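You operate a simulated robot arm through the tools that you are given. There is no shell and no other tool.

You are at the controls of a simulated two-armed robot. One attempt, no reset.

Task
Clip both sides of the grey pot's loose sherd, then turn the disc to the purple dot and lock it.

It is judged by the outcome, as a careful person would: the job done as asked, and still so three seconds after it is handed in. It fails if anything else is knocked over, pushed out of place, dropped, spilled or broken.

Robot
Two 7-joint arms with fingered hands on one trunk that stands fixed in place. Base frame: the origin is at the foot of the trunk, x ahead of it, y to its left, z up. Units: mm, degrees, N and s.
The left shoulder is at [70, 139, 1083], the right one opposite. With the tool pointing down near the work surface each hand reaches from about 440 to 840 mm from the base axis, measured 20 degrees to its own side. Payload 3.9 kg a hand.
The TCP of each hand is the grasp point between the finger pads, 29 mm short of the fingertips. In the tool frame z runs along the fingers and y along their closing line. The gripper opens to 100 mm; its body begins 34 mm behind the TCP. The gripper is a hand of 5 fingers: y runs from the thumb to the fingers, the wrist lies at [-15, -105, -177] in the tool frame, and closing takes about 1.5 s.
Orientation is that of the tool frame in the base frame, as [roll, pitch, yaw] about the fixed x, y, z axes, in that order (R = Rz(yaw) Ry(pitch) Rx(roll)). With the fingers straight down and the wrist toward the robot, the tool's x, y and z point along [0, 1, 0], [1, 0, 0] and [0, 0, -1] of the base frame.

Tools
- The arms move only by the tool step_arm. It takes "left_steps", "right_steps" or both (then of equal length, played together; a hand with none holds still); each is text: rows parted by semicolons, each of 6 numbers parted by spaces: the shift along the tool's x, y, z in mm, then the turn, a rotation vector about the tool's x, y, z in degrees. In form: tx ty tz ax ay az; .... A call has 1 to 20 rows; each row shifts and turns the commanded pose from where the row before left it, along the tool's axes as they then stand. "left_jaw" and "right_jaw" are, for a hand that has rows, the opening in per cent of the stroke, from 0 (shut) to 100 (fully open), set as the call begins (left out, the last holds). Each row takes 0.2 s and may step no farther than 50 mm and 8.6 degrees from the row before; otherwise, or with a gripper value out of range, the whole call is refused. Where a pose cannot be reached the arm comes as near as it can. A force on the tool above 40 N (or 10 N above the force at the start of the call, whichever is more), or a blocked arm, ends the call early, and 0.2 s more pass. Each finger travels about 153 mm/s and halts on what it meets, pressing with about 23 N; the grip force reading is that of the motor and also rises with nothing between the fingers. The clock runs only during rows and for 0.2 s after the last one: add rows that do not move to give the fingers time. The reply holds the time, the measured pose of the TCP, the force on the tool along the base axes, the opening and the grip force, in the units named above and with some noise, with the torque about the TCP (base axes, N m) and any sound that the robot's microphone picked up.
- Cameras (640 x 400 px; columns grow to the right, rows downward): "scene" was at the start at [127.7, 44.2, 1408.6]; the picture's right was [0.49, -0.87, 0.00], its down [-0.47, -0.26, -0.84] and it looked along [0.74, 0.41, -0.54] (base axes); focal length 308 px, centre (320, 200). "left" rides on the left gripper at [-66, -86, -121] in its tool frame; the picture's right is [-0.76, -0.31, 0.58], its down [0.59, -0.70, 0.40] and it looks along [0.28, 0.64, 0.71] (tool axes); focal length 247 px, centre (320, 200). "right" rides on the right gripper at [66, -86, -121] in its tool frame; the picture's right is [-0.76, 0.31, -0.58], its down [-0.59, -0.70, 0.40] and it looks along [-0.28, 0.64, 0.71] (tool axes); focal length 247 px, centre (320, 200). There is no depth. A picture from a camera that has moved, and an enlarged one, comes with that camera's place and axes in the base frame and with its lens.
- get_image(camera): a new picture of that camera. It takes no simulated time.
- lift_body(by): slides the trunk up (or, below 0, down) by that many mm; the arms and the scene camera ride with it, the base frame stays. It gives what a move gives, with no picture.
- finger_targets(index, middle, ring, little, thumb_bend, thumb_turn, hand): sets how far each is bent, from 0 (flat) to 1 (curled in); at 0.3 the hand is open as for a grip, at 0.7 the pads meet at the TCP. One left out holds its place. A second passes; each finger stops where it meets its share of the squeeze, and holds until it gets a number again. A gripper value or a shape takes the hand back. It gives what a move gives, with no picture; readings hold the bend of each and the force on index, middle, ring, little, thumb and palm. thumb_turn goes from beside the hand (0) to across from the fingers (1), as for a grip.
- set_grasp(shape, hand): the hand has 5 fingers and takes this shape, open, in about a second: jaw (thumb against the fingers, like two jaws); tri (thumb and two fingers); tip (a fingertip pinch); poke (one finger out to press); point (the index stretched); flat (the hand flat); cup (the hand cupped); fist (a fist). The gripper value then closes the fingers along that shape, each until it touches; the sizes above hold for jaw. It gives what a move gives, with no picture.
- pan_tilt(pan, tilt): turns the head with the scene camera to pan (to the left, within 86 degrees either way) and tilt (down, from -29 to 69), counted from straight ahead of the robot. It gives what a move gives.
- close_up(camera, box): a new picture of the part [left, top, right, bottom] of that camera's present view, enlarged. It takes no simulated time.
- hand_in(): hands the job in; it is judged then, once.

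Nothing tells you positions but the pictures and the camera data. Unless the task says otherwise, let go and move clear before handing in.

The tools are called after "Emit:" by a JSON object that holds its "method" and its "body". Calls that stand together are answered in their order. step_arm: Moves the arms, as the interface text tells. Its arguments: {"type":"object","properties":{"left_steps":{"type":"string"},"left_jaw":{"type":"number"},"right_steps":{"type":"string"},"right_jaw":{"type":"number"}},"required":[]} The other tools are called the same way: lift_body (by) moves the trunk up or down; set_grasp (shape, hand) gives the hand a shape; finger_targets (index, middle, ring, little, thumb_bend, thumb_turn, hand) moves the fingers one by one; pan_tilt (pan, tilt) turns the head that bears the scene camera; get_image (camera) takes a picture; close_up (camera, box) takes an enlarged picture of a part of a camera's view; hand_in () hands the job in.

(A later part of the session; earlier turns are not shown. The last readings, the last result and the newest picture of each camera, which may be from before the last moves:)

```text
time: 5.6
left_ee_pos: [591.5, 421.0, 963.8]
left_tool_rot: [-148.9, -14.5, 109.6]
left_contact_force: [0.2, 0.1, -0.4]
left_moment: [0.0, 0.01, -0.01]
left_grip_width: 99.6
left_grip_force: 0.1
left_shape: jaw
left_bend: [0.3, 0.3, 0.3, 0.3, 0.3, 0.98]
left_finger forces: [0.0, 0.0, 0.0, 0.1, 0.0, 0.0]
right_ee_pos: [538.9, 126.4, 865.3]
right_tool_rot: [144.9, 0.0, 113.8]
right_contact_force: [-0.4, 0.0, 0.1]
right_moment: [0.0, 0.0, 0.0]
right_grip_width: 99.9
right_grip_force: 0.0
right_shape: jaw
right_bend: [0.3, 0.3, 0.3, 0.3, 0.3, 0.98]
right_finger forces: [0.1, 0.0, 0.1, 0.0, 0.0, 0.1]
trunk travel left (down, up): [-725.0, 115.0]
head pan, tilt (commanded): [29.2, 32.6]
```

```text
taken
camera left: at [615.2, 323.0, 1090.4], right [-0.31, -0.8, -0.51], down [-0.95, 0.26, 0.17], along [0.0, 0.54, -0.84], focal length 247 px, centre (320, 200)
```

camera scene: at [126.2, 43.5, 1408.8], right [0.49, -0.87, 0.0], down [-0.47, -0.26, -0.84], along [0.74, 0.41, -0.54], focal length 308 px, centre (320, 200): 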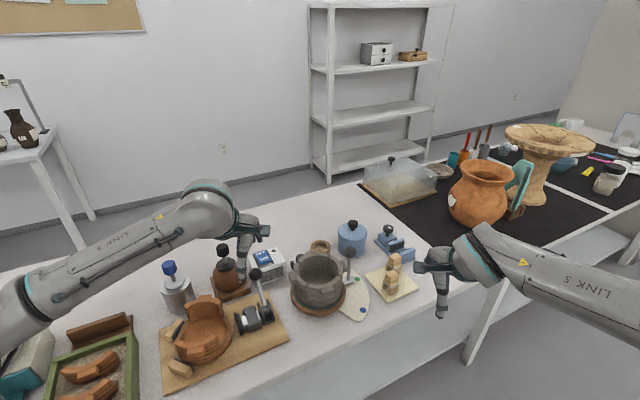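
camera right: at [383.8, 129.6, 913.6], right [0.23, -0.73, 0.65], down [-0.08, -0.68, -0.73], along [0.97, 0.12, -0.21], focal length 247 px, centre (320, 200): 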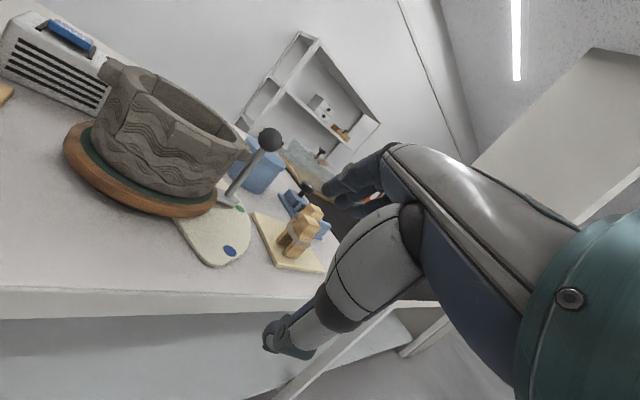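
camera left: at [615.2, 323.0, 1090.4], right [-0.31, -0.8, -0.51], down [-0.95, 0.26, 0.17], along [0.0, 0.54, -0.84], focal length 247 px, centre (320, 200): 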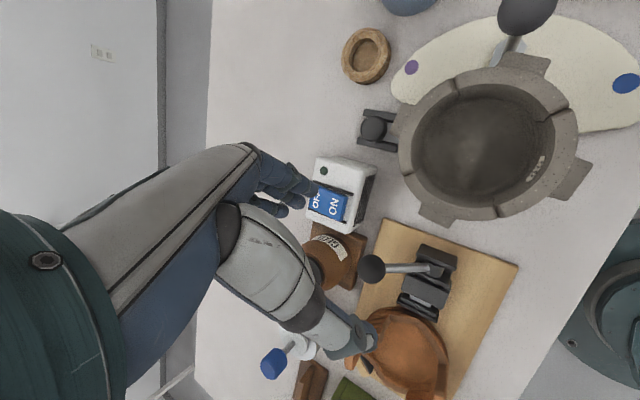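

There's a written marking on the inner wall of one sherd (the front one). I'll zoom in to read it.

Emit:
{"method": "close_up", "body": {"camera": "left", "box": [385, 50, 605, 235]}}

Emit:
{"method": "close_up", "body": {"camera": "left", "box": [505, 135, 585, 195]}}

Emit:
{"method": "close_up", "body": {"camera": "left", "box": [345, 90, 435, 165]}}

Emit:
{"method": "close_up", "body": {"camera": "left", "box": [440, 0, 640, 140]}}

```text
2.16 times, centred on (495, 142) of left
camera zoom: at [615.2, 323.0, 1090.4], right [-0.31, -0.8, -0.51], down [-0.95, 0.26, 0.17], along [0.0, 0.54, -0.84], focal length 534 px, centre (-58, 324)
```

zoom: 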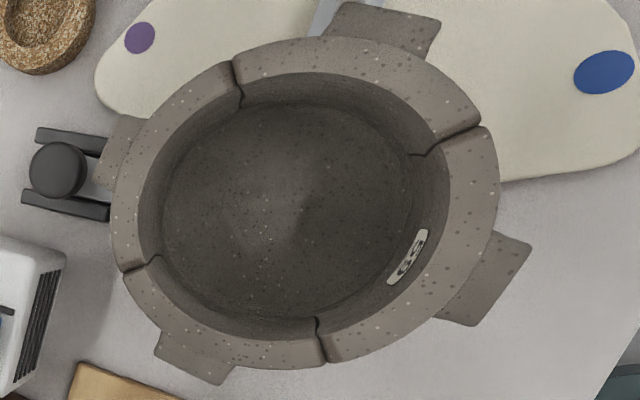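

```text
6.67 times, centred on (545, 165) of left
camera zoom: at [615.2, 323.0, 1090.4], right [-0.31, -0.8, -0.51], down [-0.95, 0.26, 0.17], along [0.0, 0.54, -0.84], focal length 1646 px, centre (-1180, 433)
```

zoom: 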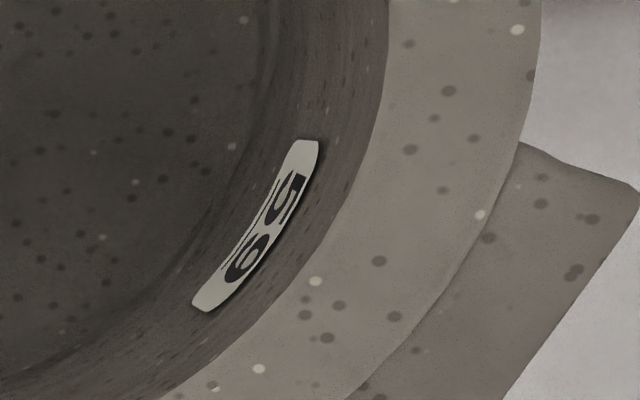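

```text
5.33 times, centred on (390, 128) of left
camera zoom: at [615.2, 323.0, 1090.4], right [-0.31, -0.8, -0.51], down [-0.95, 0.26, 0.17], along [0.0, 0.54, -0.84], focal length 1317 px, centre (-53, 587)
```

zoom: 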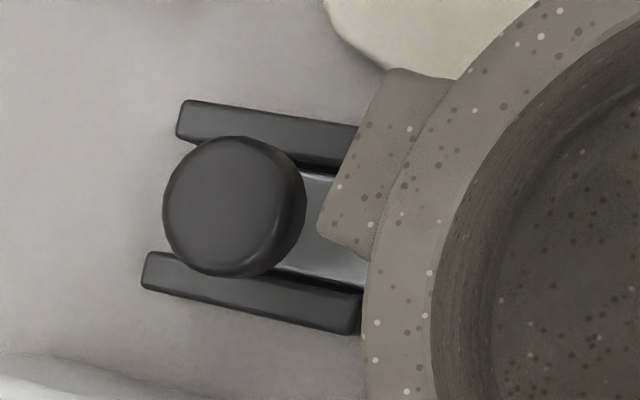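

```text
2.86 times, centred on (540, 70) of left
camera zoom: at [615.2, 323.0, 1090.4], right [-0.31, -0.8, -0.51], down [-0.95, 0.26, 0.17], along [0.0, 0.54, -0.84], focal length 706 px, centre (-309, 571)
```

zoom: 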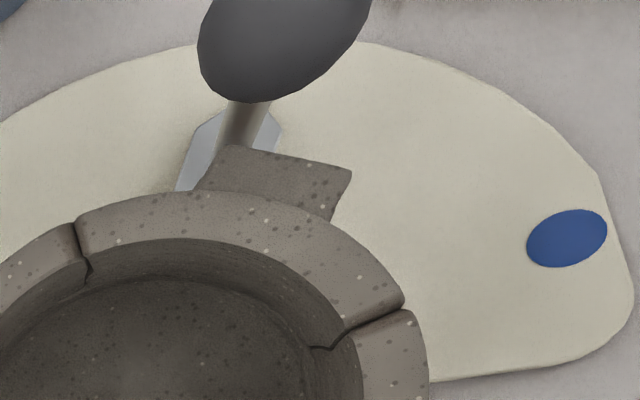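

The front sherd carries a small number tag. Now I compare seam gaps from this overhead view.

Emit:
{"method": "close_up", "body": {"camera": "left", "box": [455, 65, 485, 95]}}

Emit:
{"method": "close_up", "body": {"camera": "left", "box": [525, 85, 560, 120]}}

Emit:
{"method": "close_up", "body": {"camera": "left", "box": [475, 190, 515, 225]}}

Emit:
{"method": "close_up", "body": {"camera": "left", "box": [420, 130, 450, 160]}}

```text
13.33 times, centred on (470, 80) of left
camera zoom: at [615.2, 323.0, 1090.4], right [-0.31, -0.8, -0.51], down [-0.95, 0.26, 0.17], along [0.0, 0.54, -0.84], focal length 3293 px, centre (-1680, 1800)
```

zoom: 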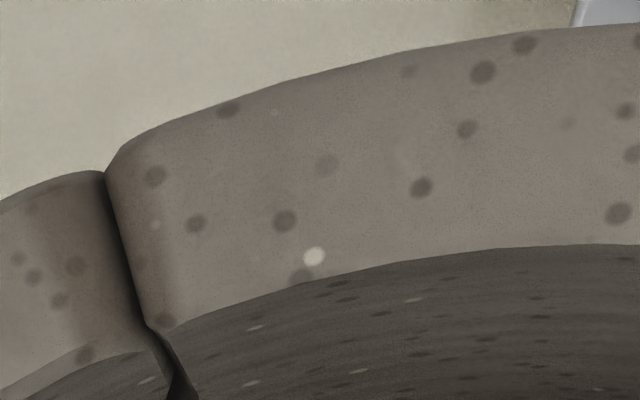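

```text
11.43 times, centred on (542, 102) of left
camera zoom: at [615.2, 323.0, 1090.4], right [-0.31, -0.8, -0.51], down [-0.95, 0.26, 0.17], along [0.0, 0.54, -0.84], focal length 2823 px, centre (-2223, 1314)
```

zoom: 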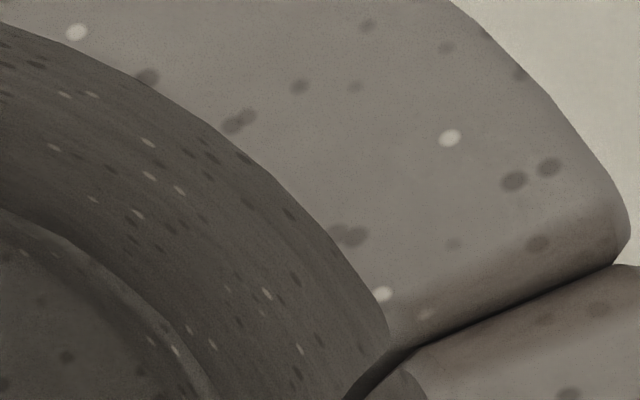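

```text
11.43 times, centred on (495, 208) of left
camera zoom: at [615.2, 323.0, 1090.4], right [-0.31, -0.8, -0.51], down [-0.95, 0.26, 0.17], along [0.0, 0.54, -0.84], focal length 2823 px, centre (-1680, 114)
```

zoom: 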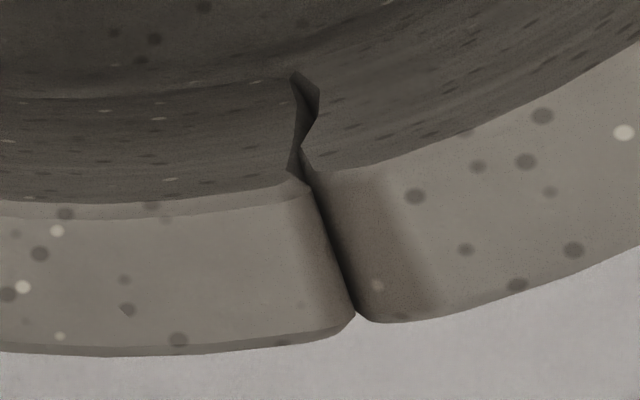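

```text
13.33 times, centred on (435, 145) of left
camera zoom: at [615.2, 323.0, 1090.4], right [-0.31, -0.8, -0.51], down [-0.95, 0.26, 0.17], along [0.0, 0.54, -0.84], focal length 3293 px, centre (-1213, 933)
```

zoom: 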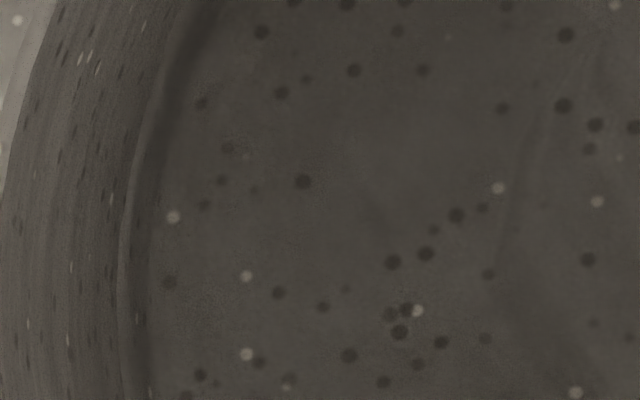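

Emit:
{"method": "close_up", "body": {"camera": "left", "box": [395, 150, 445, 195]}}

Emit:
{"method": "close_up", "body": {"camera": "scene", "box": [285, 245, 365, 320]}}

Emit:
{"method": "close_up", "body": {"camera": "scene", "box": [0, 0, 160, 100]}}

Emit:
{"method": "close_up", "body": {"camera": "scene", "box": [0, 230, 300, 400]}}

Emit:
{"method": "close_up", "body": {"camera": "scene", "box": [350, 100, 640, 300]}}

```text
8.89 times, centred on (420, 172) of left
camera zoom: at [615.2, 323.0, 1090.4], right [-0.31, -0.8, -0.51], down [-0.95, 0.26, 0.17], along [0.0, 0.54, -0.84], focal length 2195 px, centre (-569, 444)
```

zoom: 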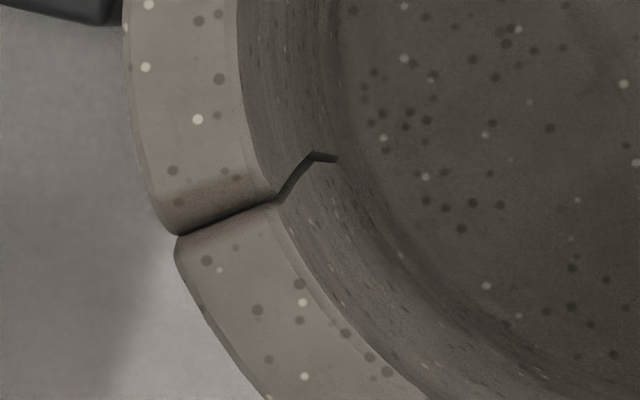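

```text
5.33 times, centred on (325, 282) of scene
camera zoom: at [126.8, 44.9, 1408.7], right [0.49, -0.87, 0.0], down [-0.47, -0.26, -0.84], along [0.74, 0.41, -0.54], focal length 1643 px, centre (293, -240)
```

zoom: 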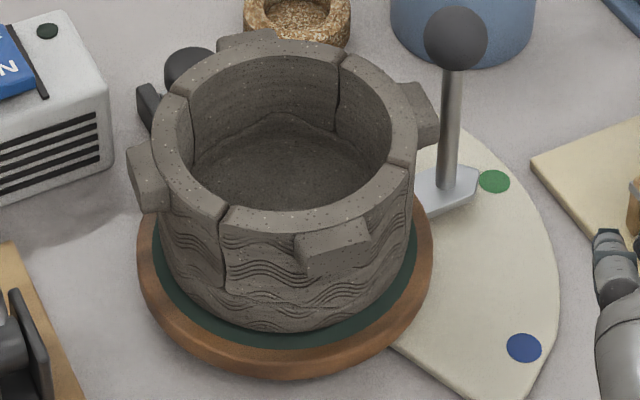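

```text
4.00 times, centred on (80, 50) of scene
camera zoom: at [126.8, 44.9, 1408.7], right [0.49, -0.87, 0.0], down [-0.47, -0.26, -0.84], along [0.74, 0.41, -0.54], focal length 1232 px, centre (1280, 800)
```

zoom: 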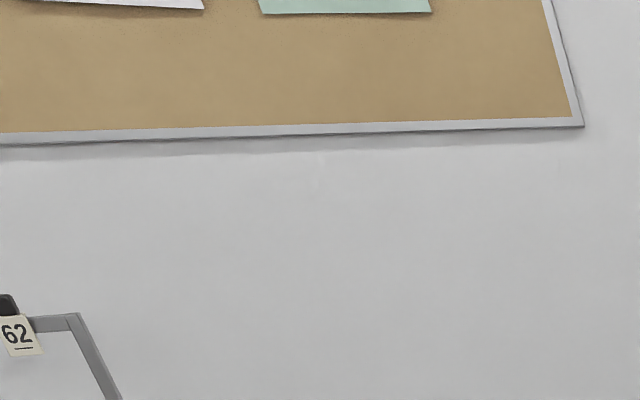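

```text
2.13 times, centred on (150, 315) of scene
camera zoom: at [126.8, 44.9, 1408.7], right [0.49, -0.87, 0.0], down [-0.47, -0.26, -0.84], along [0.74, 0.41, -0.54], focal length 657 px, centre (683, -45)
```

zoom: 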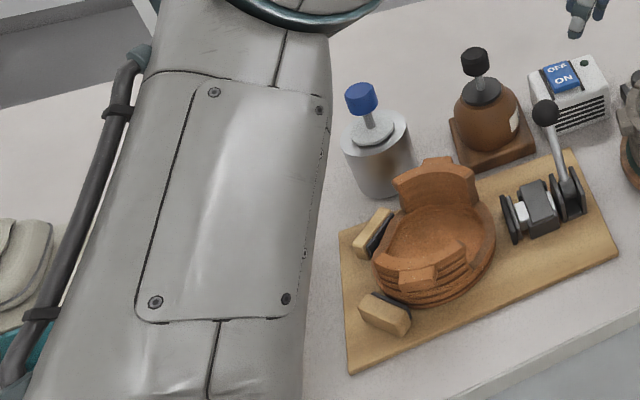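

```text
2.00 times, centred on (495, 200) of scene
camera zoom: at [126.8, 44.9, 1408.7], right [0.49, -0.87, 0.0], down [-0.47, -0.26, -0.84], along [0.74, 0.41, -0.54], focal length 616 px, centre (-30, 200)
```

zoom: 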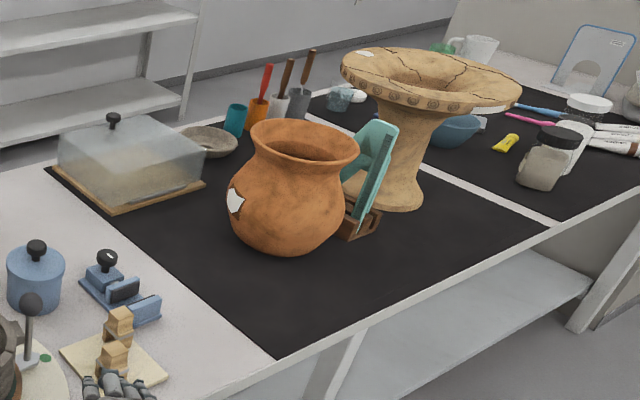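

There's a tag "62" and a noticeboard on the left, so a written clue may exist. I'll turn the head to look around.

Emit:
{"method": "pan_tilt", "body": {"pan": 60, "tilt": 12}}

Emit:
{"method": "get_image", "body": {"camera": "scene"}}

```text
time: 6.6
left_ee_pos: [591.1, 420.5, 963.1]
left_tool_rot: [-149.0, -14.5, 109.6]
left_contact_force: [0.5, -0.6, 0.4]
left_moment: [-0.02, 0.02, 0.02]
left_grip_width: 99.8
left_grip_force: 0.0
left_shape: jaw
left_bend: [0.3, 0.3, 0.3, 0.3, 0.3, 0.98]
left_finger forces: [0.1, 0.0, 0.0, 0.0, 0.0, 0.0]
right_ee_pos: [538.4, 125.6, 865.7]
right_tool_rot: [144.9, 0.0, 113.7]
right_contact_force: [0.6, -0.7, 0.4]
right_moment: [-0.03, -0.03, 0.01]
right_grip_width: 99.7
right_grip_force: 0.0
right_shape: jaw
right_bend: [0.3, 0.3, 0.3, 0.3, 0.3, 0.98]
right_finger forces: [0.0, 0.1, 0.0, 0.1, 0.0, 0.1]
trunk travel left (down, up): [-725.0, 115.0]
head pan, tilt (commanded): [60.0, 12.0]
```

```text
taken
camera scene: at [96.4, 81.5, 1441.7], right [0.87, -0.5, 0.0], down [-0.1, -0.18, -0.98], along [0.49, 0.85, -0.21], focal length 308 px, centre (320, 200)
```

scene: 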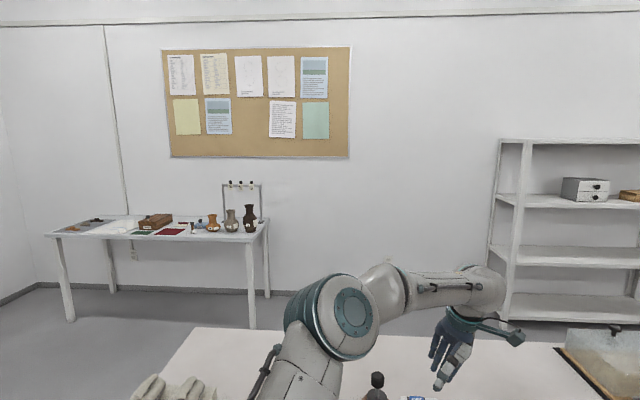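

Emit:
{"method": "close_up", "body": {"camera": "scene", "box": [160, 45, 260, 110]}}

Emit:
{"method": "close_up", "body": {"camera": "scene", "box": [255, 45, 355, 110]}}

Emit:
{"method": "close_up", "body": {"camera": "scene", "box": [165, 90, 265, 155]}}

Emit:
{"method": "close_up", "body": {"camera": "scene", "box": [255, 90, 355, 155]}}

Emit:
{"method": "close_up", "body": {"camera": "scene", "box": [180, 170, 280, 245]}}

Emit:
{"method": "close_up", "body": {"camera": "scene", "box": [50, 200, 200, 250]}}

```text
6.15 times, centred on (210, 78) of scene
camera zoom: at [96.4, 81.5, 1441.7], right [0.87, -0.5, 0.0], down [-0.1, -0.18, -0.98], along [0.49, 0.85, -0.21], focal length 1896 px, centre (997, 954)
```

zoom: 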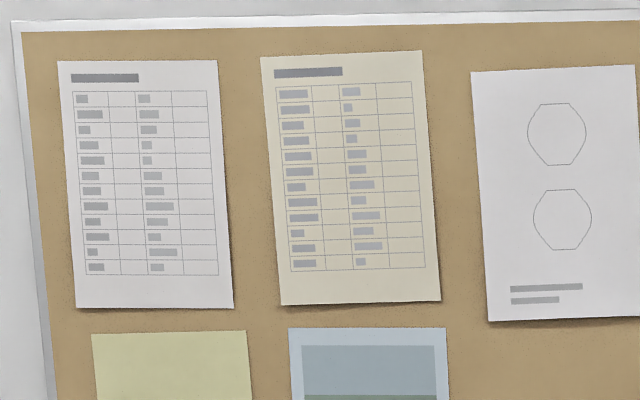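

```text
6.15 times, centred on (305, 78) of scene
camera zoom: at [96.4, 81.5, 1441.7], right [0.87, -0.5, 0.0], down [-0.1, -0.18, -0.98], along [0.49, 0.85, -0.21], focal length 1896 px, centre (412, 954)
```

zoom: 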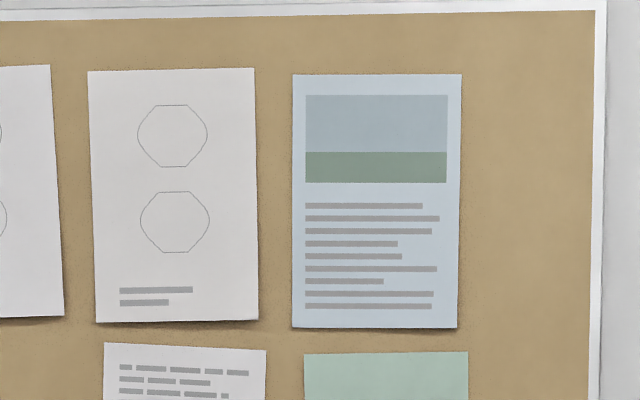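

```text
6.15 times, centred on (215, 122) of scene
camera zoom: at [96.4, 81.5, 1441.7], right [0.87, -0.5, 0.0], down [-0.1, -0.18, -0.98], along [0.49, 0.85, -0.21], focal length 1896 px, centre (966, 677)
```

zoom: 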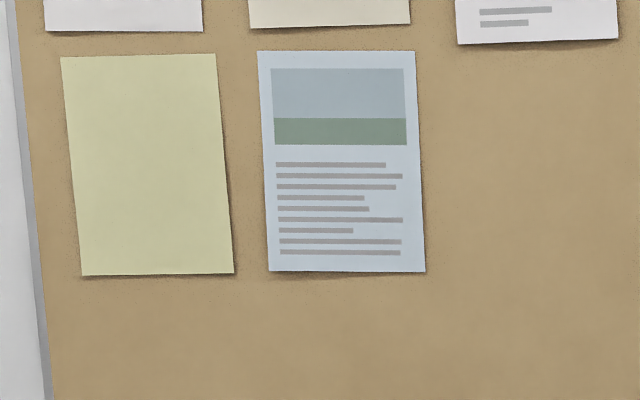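

```text
6.15 times, centred on (305, 122) of scene
camera zoom: at [96.4, 81.5, 1441.7], right [0.87, -0.5, 0.0], down [-0.1, -0.18, -0.98], along [0.49, 0.85, -0.21], focal length 1896 px, centre (412, 677)
```

zoom: 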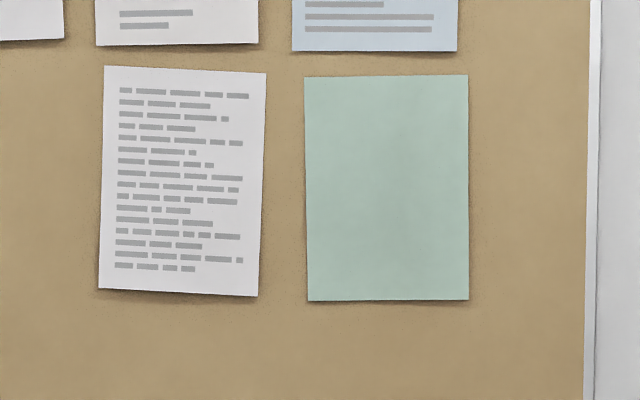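

```text
5.33 times, centred on (230, 208) of scene
camera zoom: at [96.4, 81.5, 1441.7], right [0.87, -0.5, 0.0], down [-0.1, -0.18, -0.98], along [0.49, 0.85, -0.21], focal length 1643 px, centre (800, 160)
```

zoom: 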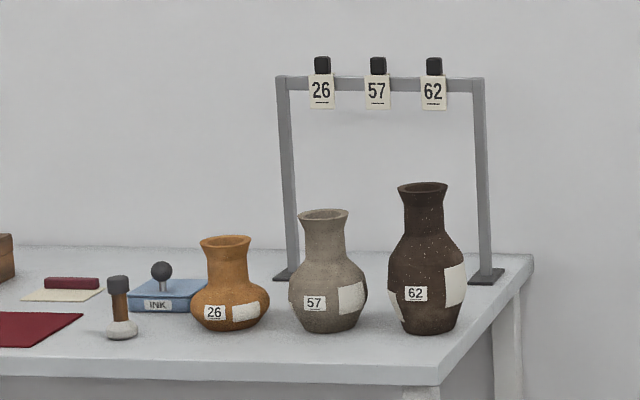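

```text
4.27 times, centred on (125, 225) of scene
camera zoom: at [96.4, 81.5, 1441.7], right [0.87, -0.5, 0.0], down [-0.1, -0.18, -0.98], along [0.49, 0.85, -0.21], focal length 1315 px, centre (1152, 93)
```

zoom: 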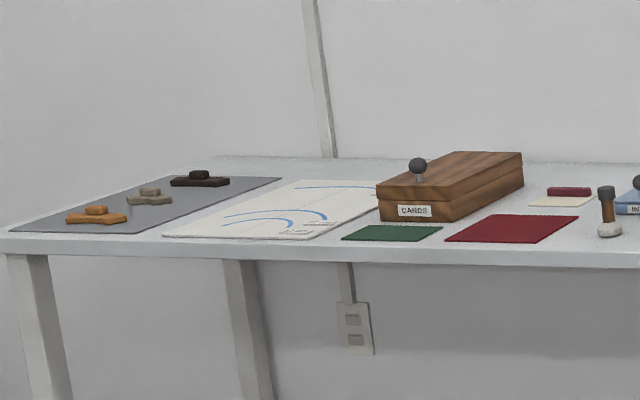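

The noticeboard holds no clue. I'll go back to the seams and examine each at maximum zoom from the overhead view.

Emit:
{"method": "pan_tilt", "body": {"pan": 29.2, "tilt": 45}}

Emit:
{"method": "close_up", "body": {"camera": "left", "box": [404, 160, 428, 184]}}

Emit:
{"method": "close_up", "body": {"camera": "left", "box": [453, 74, 477, 98]}}

Emit:
{"method": "close_up", "body": {"camera": "left", "box": [540, 100, 570, 125]}}

Emit:
{"method": "close_up", "body": {"camera": "left", "box": [482, 195, 506, 219]}}

Emit:
{"method": "get_image", "body": {"camera": "scene"}}

```text
time: 7.5
left_ee_pos: [590.6, 421.0, 963.4]
left_tool_rot: [-148.9, -14.5, 109.7]
left_contact_force: [-0.4, 0.4, 0.9]
left_moment: [0.02, 0.0, -0.03]
left_grip_width: 99.8
left_grip_force: 0.0
left_shape: jaw
left_bend: [0.3, 0.3, 0.3, 0.3, 0.3, 0.98]
left_finger forces: [0.1, 0.0, 0.0, 0.1, 0.1, 0.1]
right_ee_pos: [539.2, 126.2, 864.7]
right_tool_rot: [145.0, 0.0, 113.7]
right_contact_force: [0.3, 0.1, 0.0]
right_moment: [0.02, 0.01, 0.01]
right_grip_width: 100.0
right_grip_force: 0.0
right_shape: jaw
right_bend: [0.3, 0.3, 0.3, 0.3, 0.3, 0.98]
right_finger forces: [0.1, 0.0, 0.0, 0.0, 0.1, 0.0]
trunk travel left (down, up): [-725.0, 115.0]
head pan, tilt (commanded): [29.2, 45.0]
```

```text
16.00 times, centred on (416, 172) of left
camera zoom: at [615.9, 322.5, 1090.0], right [-0.31, -0.8, -0.51], down [-0.95, 0.26, 0.17], along [0.0, 0.54, -0.84], focal length 3952 px, centre (-1216, 648)
```

zoom: 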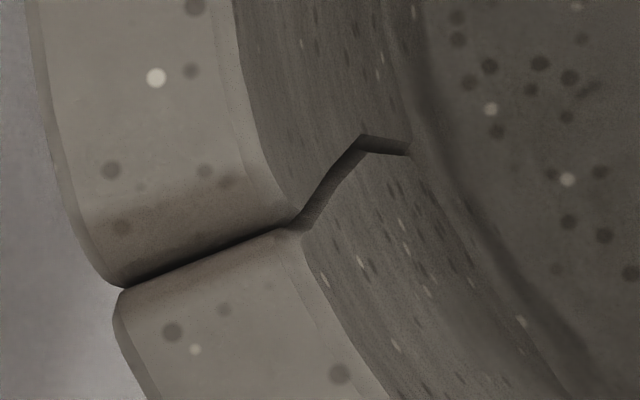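

```text
16.00 times, centred on (465, 86) of left
camera zoom: at [615.9, 322.5, 1090.0], right [-0.31, -0.8, -0.51], down [-0.95, 0.26, 0.17], along [0.0, 0.54, -0.84], focal length 3952 px, centre (-2000, 2024)
```

zoom: 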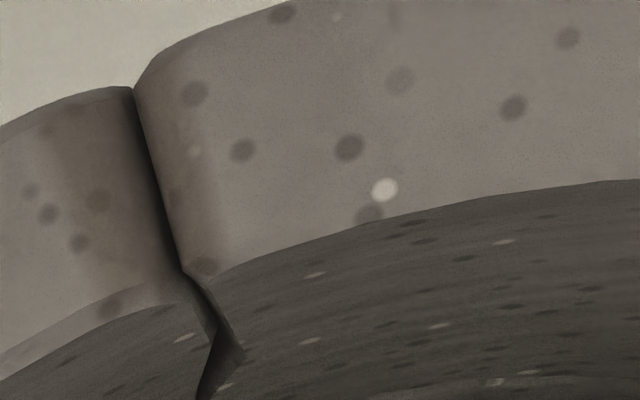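

```text
16.00 times, centred on (555, 112) of left
camera zoom: at [615.9, 322.5, 1090.0], right [-0.31, -0.8, -0.51], down [-0.95, 0.26, 0.17], along [0.0, 0.54, -0.84], focal length 3952 px, centre (-3440, 1600)
```

zoom: 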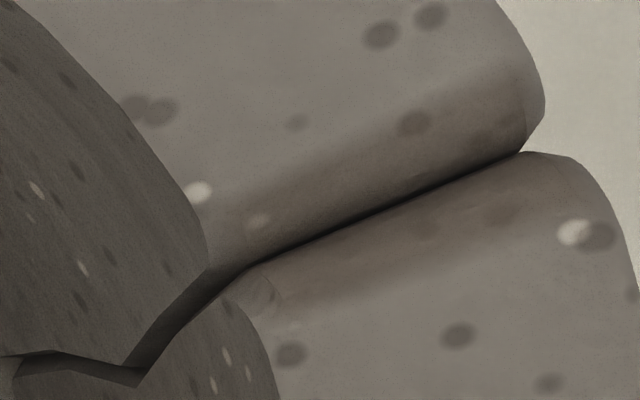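

```text
16.00 times, centred on (494, 207) of left
camera zoom: at [615.9, 322.5, 1090.0], right [-0.31, -0.8, -0.51], down [-0.95, 0.26, 0.17], along [0.0, 0.54, -0.84], focal length 3952 px, centre (-2464, 88)
```

zoom: 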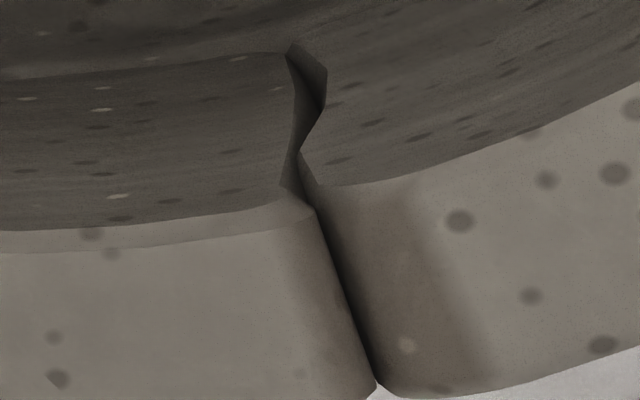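

```text
taken
camera scene: at [120.8, 40.5, 1390.1], right [0.49, -0.87, 0.0], down [-0.62, -0.35, -0.71], along [0.62, 0.35, -0.71], focal length 308 px, centre (320, 200)
```

scene: 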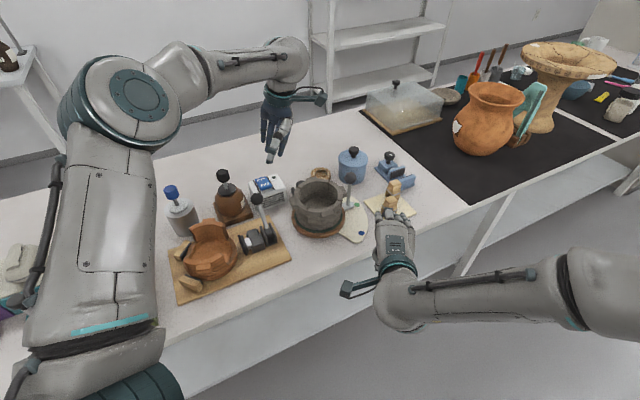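

Emit:
{"method": "close_up", "body": {"camera": "left", "box": [415, 175, 505, 225]}}

Emit:
{"method": "close_up", "body": {"camera": "left", "box": [490, 150, 570, 220]}}

Emit:
{"method": "close_up", "body": {"camera": "left", "box": [395, 70, 475, 150]}}

Emit:
{"method": "close_up", "body": {"camera": "left", "box": [460, 50, 580, 130]}}

```text
7.11 times, centred on (460, 200) of left
camera zoom: at [615.9, 322.5, 1090.0], right [-0.31, -0.8, -0.51], down [-0.95, 0.26, 0.17], along [0.0, 0.54, -0.84], focal length 1756 px, centre (-676, 200)
```

zoom: 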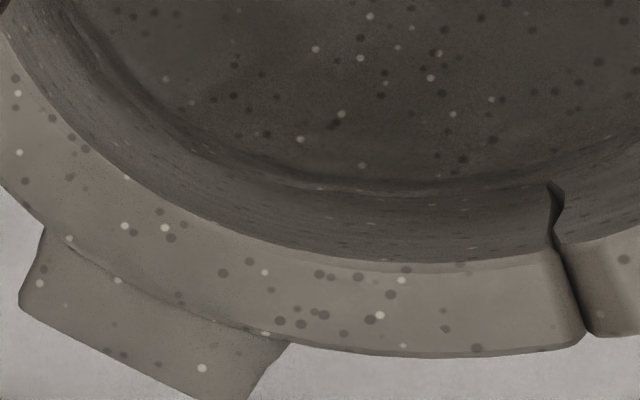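

```text
5.71 times, centred on (530, 185) of left
camera zoom: at [615.9, 322.5, 1090.0], right [-0.31, -0.8, -0.51], down [-0.95, 0.26, 0.17], along [0.0, 0.54, -0.84], focal length 1411 px, centre (-880, 286)
```

zoom: 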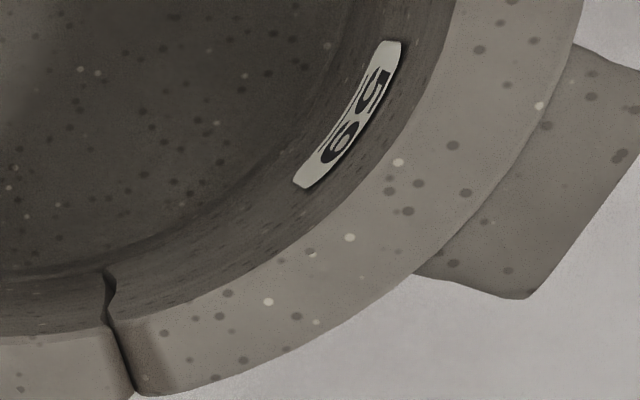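

```text
5.00 times, centred on (435, 110) of left
camera zoom: at [615.9, 322.5, 1090.0], right [-0.31, -0.8, -0.51], down [-0.95, 0.26, 0.17], along [0.0, 0.54, -0.84], focal length 1235 px, centre (-255, 650)
```

zoom: 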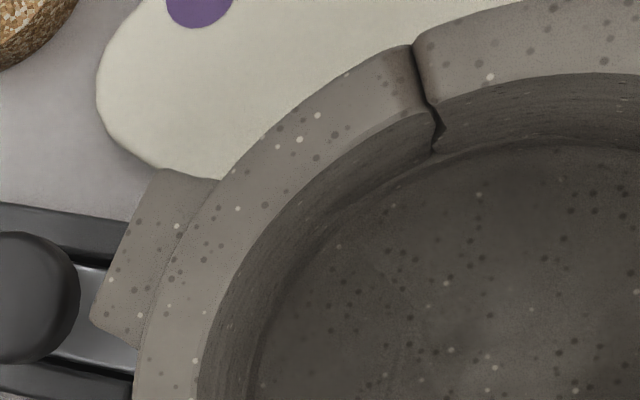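

```text
5.00 times, centred on (520, 90) of left
camera zoom: at [615.9, 322.5, 1090.0], right [-0.31, -0.8, -0.51], down [-0.95, 0.26, 0.17], along [0.0, 0.54, -0.84], focal length 1235 px, centre (-680, 750)
```

zoom: 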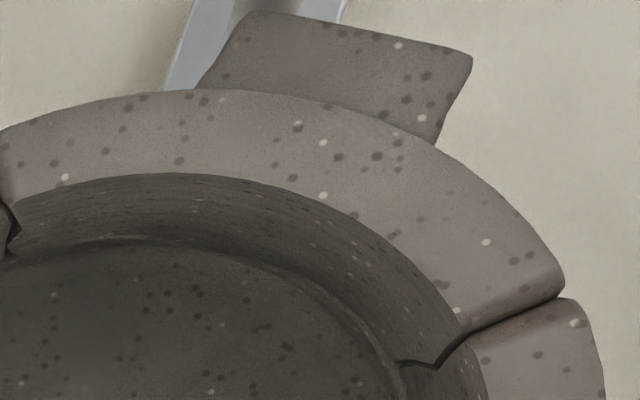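

I'll drop the right wrist camera to just above rim level for a grazing view to reveal any rim step between sherds.

Emit:
{"method": "step_arm", "body": {"right_steps": "0 -28 13.9 0 0 0; 0 -28 13.9 0 0 0; 0 0 0 0 0 0"}}

Emit:
{"method": "close_up", "body": {"camera": "right", "box": [80, 30, 280, 190]}}

Emit:
{"method": "get_image", "body": {"camera": "right"}}

```text
time: 8.3
left_ee_pos: [590.4, 421.0, 963.8]
left_tool_rot: [-149.0, -14.5, 109.6]
left_contact_force: [0.1, -0.4, -0.5]
left_moment: [0.02, 0.02, 0.01]
left_grip_width: 99.7
left_grip_force: 0.0
left_shape: jaw
left_bend: [0.3, 0.3, 0.3, 0.3, 0.3, 0.98]
left_finger forces: [0.1, 0.0, 0.0, 0.0, 0.0, 0.0]
right_ee_pos: [512.1, 114.5, 809.6]
right_tool_rot: [145.1, 0.0, 113.6]
right_contact_force: [-0.1, 0.1, 0.7]
right_moment: [-0.02, 0.01, -0.01]
right_grip_width: 99.8
right_grip_force: 0.0
right_shape: jaw
right_bend: [0.3, 0.3, 0.3, 0.3, 0.3, 0.98]
right_finger forces: [0.0, 0.0, 0.0, 0.1, 0.0, 0.0]
trunk travel left (down, up): [-725.0, 115.0]
head pan, tilt (commanded): [29.2, 45.0]
```

```text
2.50 times, centred on (180, 110) of right
camera zoom: at [356.8, 119.7, 858.1], right [0.23, -0.73, 0.65], down [-0.08, -0.68, -0.73], along [0.97, 0.12, -0.22], focal length 617 px, centre (670, 425)
```

zoom: 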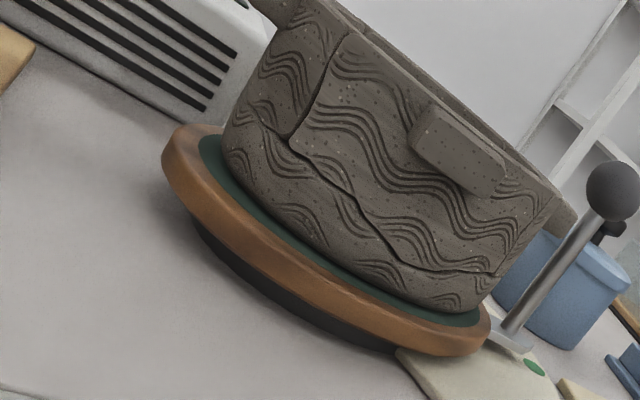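

```text
taken
camera right: at [356.8, 119.7, 858.1], right [0.23, -0.73, 0.65], down [-0.08, -0.68, -0.73], along [0.97, 0.12, -0.22], focal length 247 px, centre (320, 200)
```

right: 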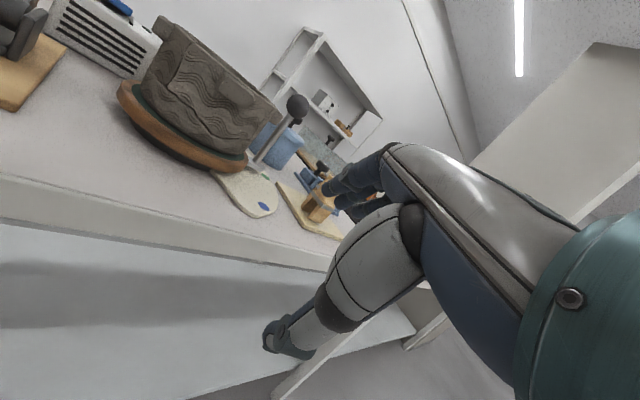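

Emit:
{"method": "close_up", "body": {"camera": "right", "box": [135, 10, 215, 70]}}

Emit:
{"method": "close_up", "body": {"camera": "right", "box": [210, 55, 280, 125]}}

Emit:
{"method": "close_up", "body": {"camera": "right", "box": [150, 40, 230, 120]}}

Emit:
{"method": "close_up", "body": {"camera": "right", "box": [200, 90, 280, 160]}}

```text
6.67 times, centred on (175, 40) of right
camera zoom: at [356.8, 119.7, 858.1], right [0.23, -0.73, 0.65], down [-0.08, -0.68, -0.73], along [0.97, 0.12, -0.22], focal length 1646 px, centre (1287, 1267)
```

zoom: 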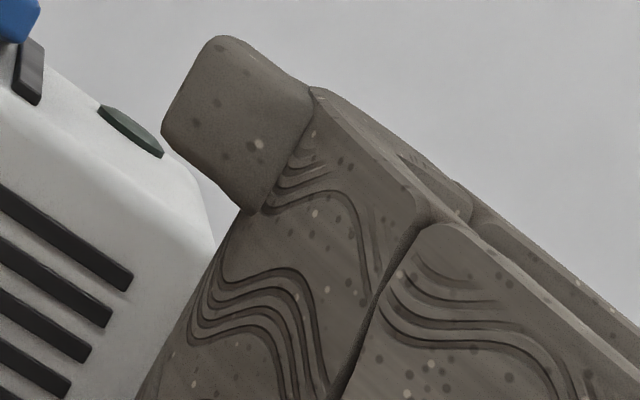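

```text
5.71 times, centred on (245, 90) of right
camera zoom: at [356.8, 119.7, 858.1], right [0.23, -0.73, 0.65], down [-0.08, -0.68, -0.73], along [0.97, 0.12, -0.22], focal length 1411 px, centre (749, 829)
```

zoom: 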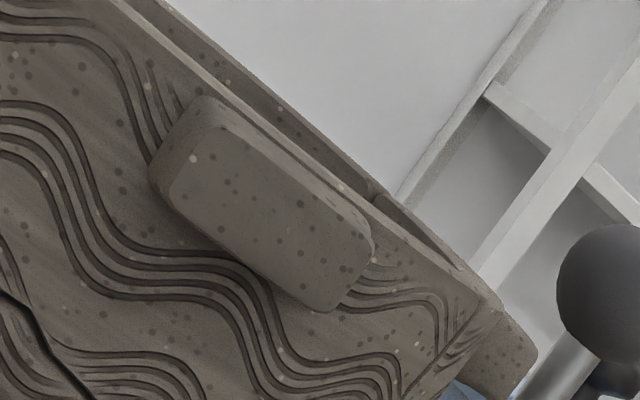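

```text
5.00 times, centred on (190, 80) of right
camera zoom: at [356.8, 119.7, 858.1], right [0.23, -0.73, 0.65], down [-0.08, -0.68, -0.73], along [0.97, 0.12, -0.22], focal length 1235 px, centre (970, 800)
```

zoom: 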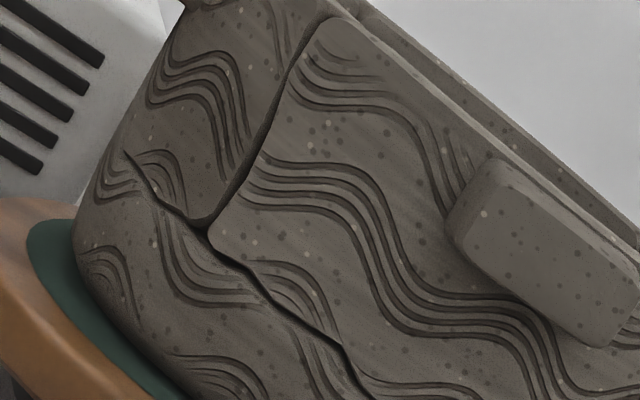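

```text
5.71 times, centred on (240, 125) of right
camera zoom: at [356.8, 119.7, 858.1], right [0.23, -0.73, 0.65], down [-0.08, -0.68, -0.73], along [0.97, 0.12, -0.22], focal length 1411 px, centre (777, 629)
```

zoom: 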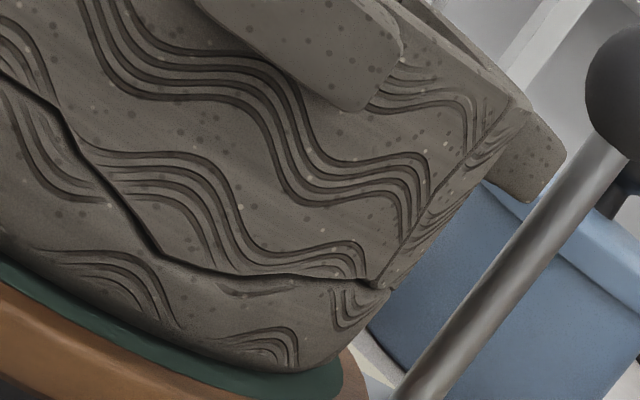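

Emit:
{"method": "close_up", "body": {"camera": "right", "box": [255, 70, 285, 110]}}

Emit:
{"method": "close_up", "body": {"camera": "right", "box": [180, 25, 220, 55]}}

Emit:
{"method": "close_up", "body": {"camera": "right", "box": [262, 95, 292, 125]}}

```text
10.00 times, centred on (270, 90) of right
camera zoom: at [356.8, 119.7, 858.1], right [0.23, -0.73, 0.65], down [-0.08, -0.68, -0.73], along [0.97, 0.12, -0.22], focal length 2470 px, centre (820, 1300)
```

zoom: 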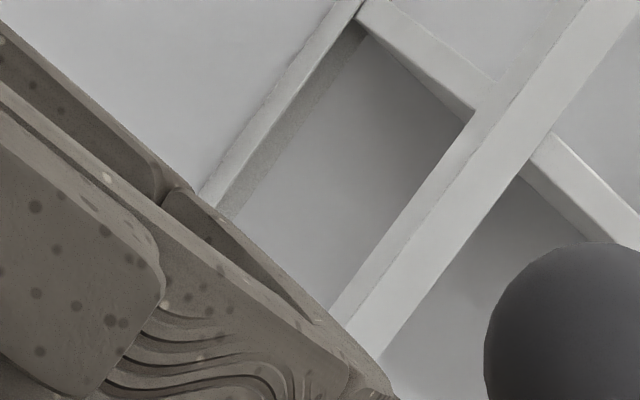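

```text
13.33 times, centred on (200, 40) of right
camera zoom: at [356.8, 119.7, 858.1], right [0.23, -0.73, 0.65], down [-0.08, -0.68, -0.73], along [0.97, 0.12, -0.22], focal length 3293 px, centre (1920, 2333)
```

zoom: 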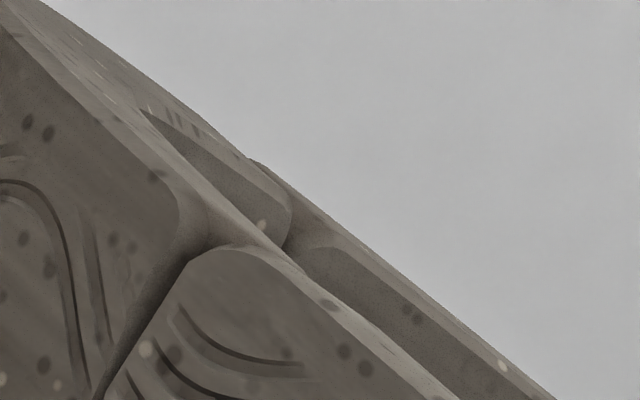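

```text
13.33 times, centred on (277, 110) of right
camera zoom: at [356.8, 119.7, 858.1], right [0.23, -0.73, 0.65], down [-0.08, -0.68, -0.73], along [0.97, 0.12, -0.22], focal length 3293 px, centre (893, 1400)
```

zoom: 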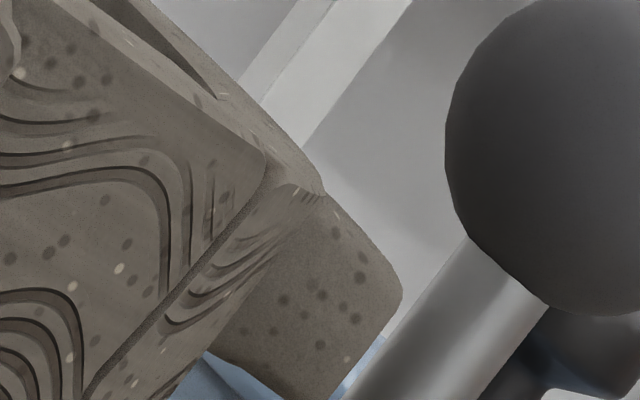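

Emit:
{"method": "close_up", "body": {"camera": "left", "box": [480, 120, 560, 200]}}

Emit:
{"method": "close_up", "body": {"camera": "left", "box": [460, 80, 550, 140]}}

Emit:
{"method": "close_up", "body": {"camera": "left", "box": [410, 160, 500, 220]}}

Emit:
{"method": "close_up", "body": {"camera": "left", "box": [405, 80, 475, 170]}}

```text
5.00 times, centred on (520, 160) of left
camera zoom: at [615.8, 322.2, 1090.2], right [-0.31, -0.8, -0.51], down [-0.95, 0.26, 0.17], along [0.0, 0.54, -0.84], focal length 1235 px, centre (-680, 400)
```

zoom: 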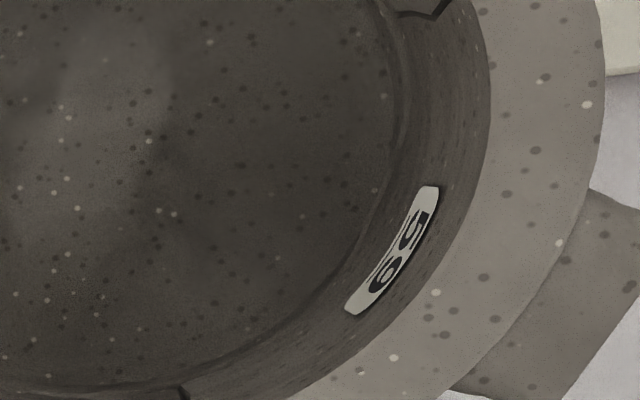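

```text
6.67 times, centred on (505, 110) of left
camera zoom: at [615.8, 322.2, 1090.2], right [-0.31, -0.8, -0.51], down [-0.95, 0.26, 0.17], along [0.0, 0.54, -0.84], focal length 1646 px, centre (-913, 800)
```

zoom: 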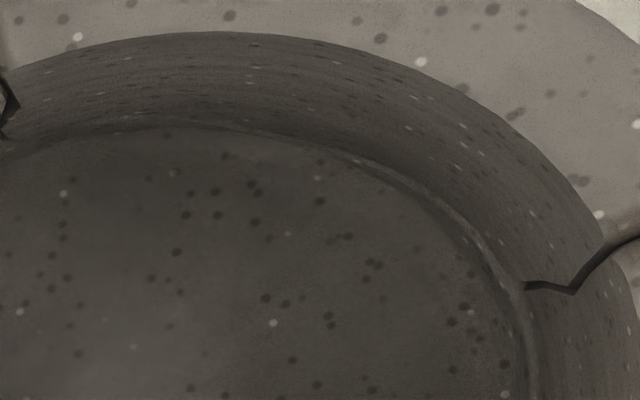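

```text
6.67 times, centred on (455, 190) of left
camera zoom: at [615.8, 322.2, 1090.2], right [-0.31, -0.8, -0.51], down [-0.95, 0.26, 0.17], along [0.0, 0.54, -0.84], focal length 1646 px, centre (-580, 267)
```

zoom: 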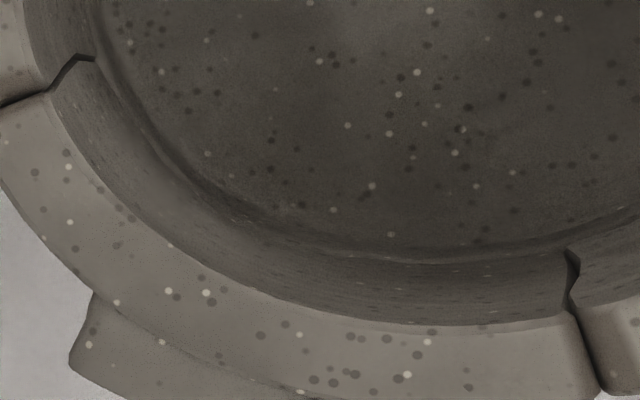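

```text
4.44 times, centred on (440, 125) of left
camera zoom: at [615.8, 322.2, 1090.2], right [-0.31, -0.8, -0.51], down [-0.95, 0.26, 0.17], along [0.0, 0.54, -0.84], focal length 1098 px, centre (-213, 533)
```

zoom: 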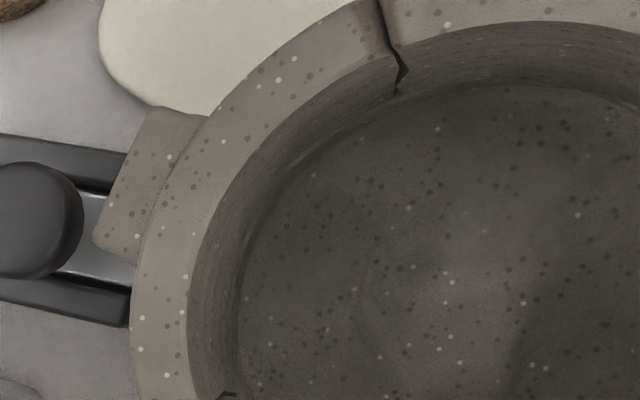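

Emit:
{"method": "close_up", "body": {"camera": "right", "box": [165, 40, 205, 90]}}

Emit:
{"method": "close_up", "body": {"camera": "right", "box": [255, 95, 285, 145]}}

Emit:
{"method": "close_up", "body": {"camera": "right", "box": [150, 60, 200, 110]}}

```text
8.00 times, centred on (185, 65) of right
camera zoom: at [356.8, 119.7, 858.1], right [0.23, -0.73, 0.65], down [-0.08, -0.68, -0.73], along [0.97, 0.12, -0.22], focal length 1976 px, centre (1400, 1280)
```

zoom: 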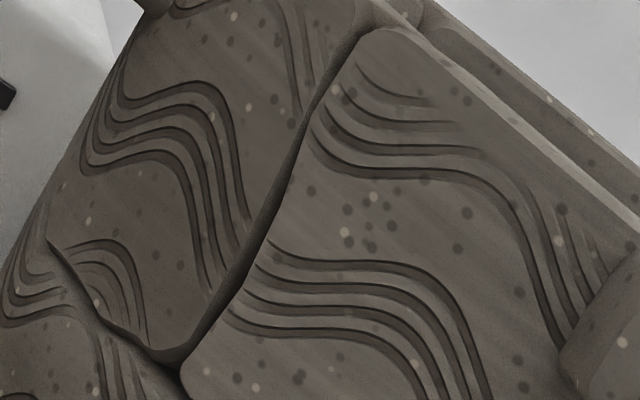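

```text
8.00 times, centred on (270, 120) of right
camera zoom: at [356.8, 119.7, 858.1], right [0.23, -0.73, 0.65], down [-0.08, -0.68, -0.73], along [0.97, 0.12, -0.22], focal length 1976 px, centre (720, 840)
```

zoom: 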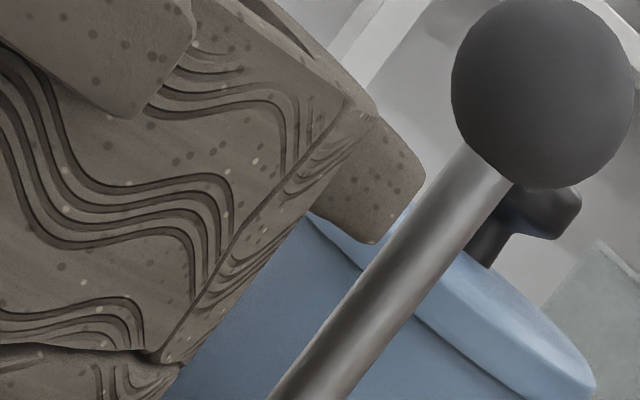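

```text
8.00 times, centred on (175, 85) of right
camera zoom: at [356.8, 119.7, 858.1], right [0.23, -0.73, 0.65], down [-0.08, -0.68, -0.73], along [0.97, 0.12, -0.22], focal length 1976 px, centre (1480, 1120)
```

zoom: 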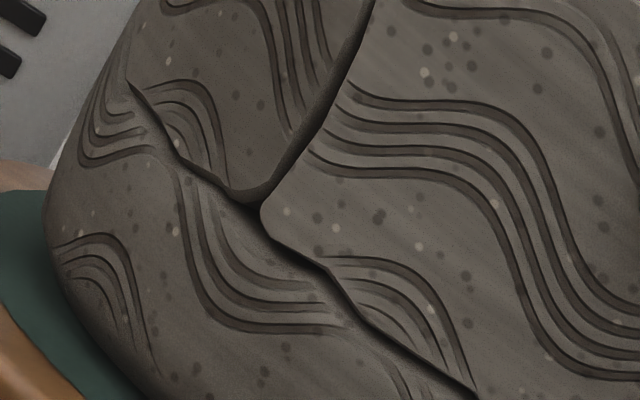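

Emit:
{"method": "close_up", "body": {"camera": "scene", "box": [160, 170, 300, 300]}}

Emit:
{"method": "close_up", "body": {"camera": "left", "box": [280, 220, 480, 400]}}

Emit:
{"method": "close_up", "body": {"camera": "scene", "box": [430, 70, 560, 160]}}

Emit:
{"method": "close_up", "body": {"camera": "left", "box": [520, 150, 555, 185]}}

```text
3.08 times, centred on (230, 235) of scene
camera zoom: at [120.7, 40.1, 1390.1], right [0.49, -0.87, 0.0], down [-0.62, -0.34, -0.71], along [0.62, 0.35, -0.71], focal length 948 px, centre (597, 92)
```

zoom: 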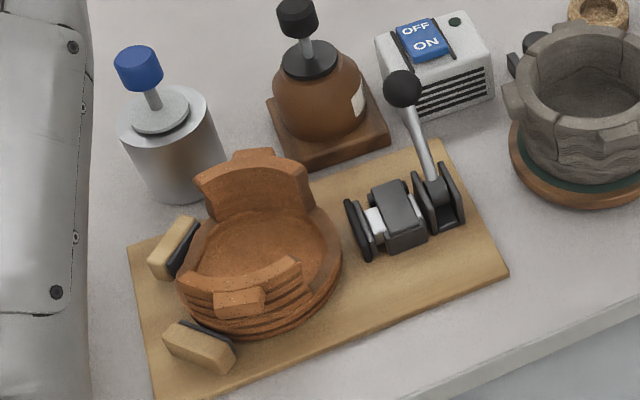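

```text
2.22 times, centred on (380, 310) of left
camera zoom: at [615.8, 322.2, 1090.2], right [-0.31, -0.8, -0.51], down [-0.95, 0.26, 0.17], along [0.0, 0.54, -0.84], focal length 549 px, centre (187, -44)
```

zoom: 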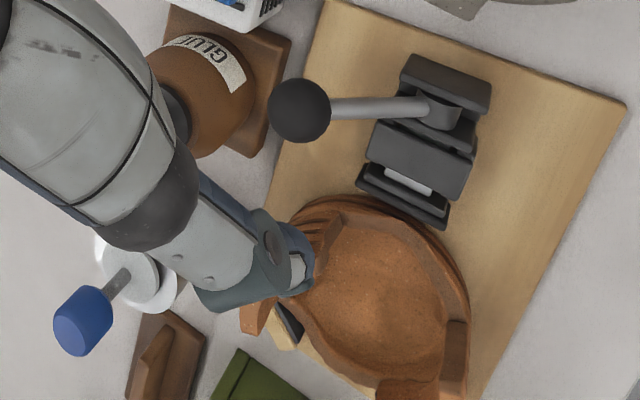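

```text
4.44 times, centred on (495, 115) of scene
camera zoom: at [120.7, 40.1, 1390.1], right [0.49, -0.87, 0.0], down [-0.62, -0.34, -0.71], along [0.62, 0.35, -0.71], focal length 1369 px, centre (-458, 578)
```

zoom: 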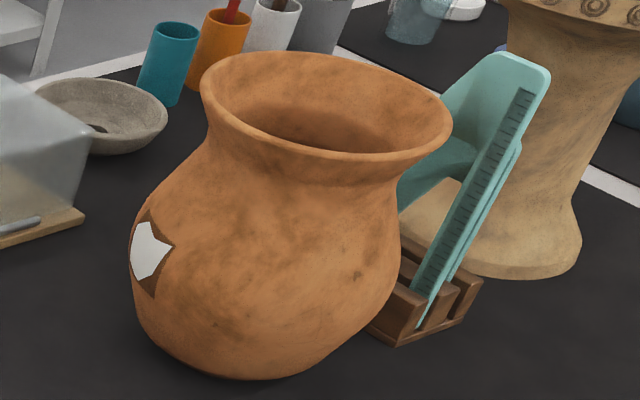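

```text
11.43 times, centred on (538, 168) of left
camera zoom: at [615.8, 322.2, 1090.2], right [-0.31, -0.8, -0.51], down [-0.95, 0.26, 0.17], along [0.0, 0.54, -0.84], focal length 2823 px, centre (-2166, 571)
```

zoom: 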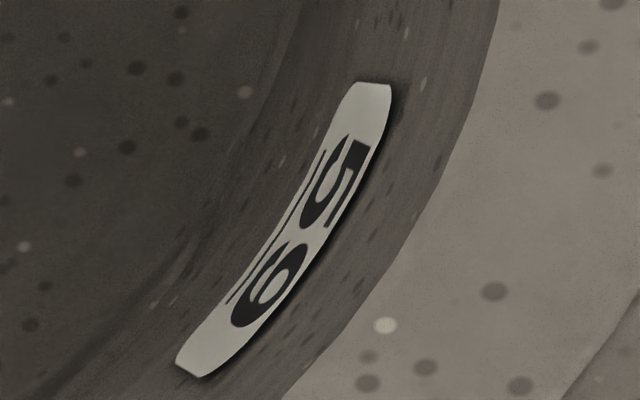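

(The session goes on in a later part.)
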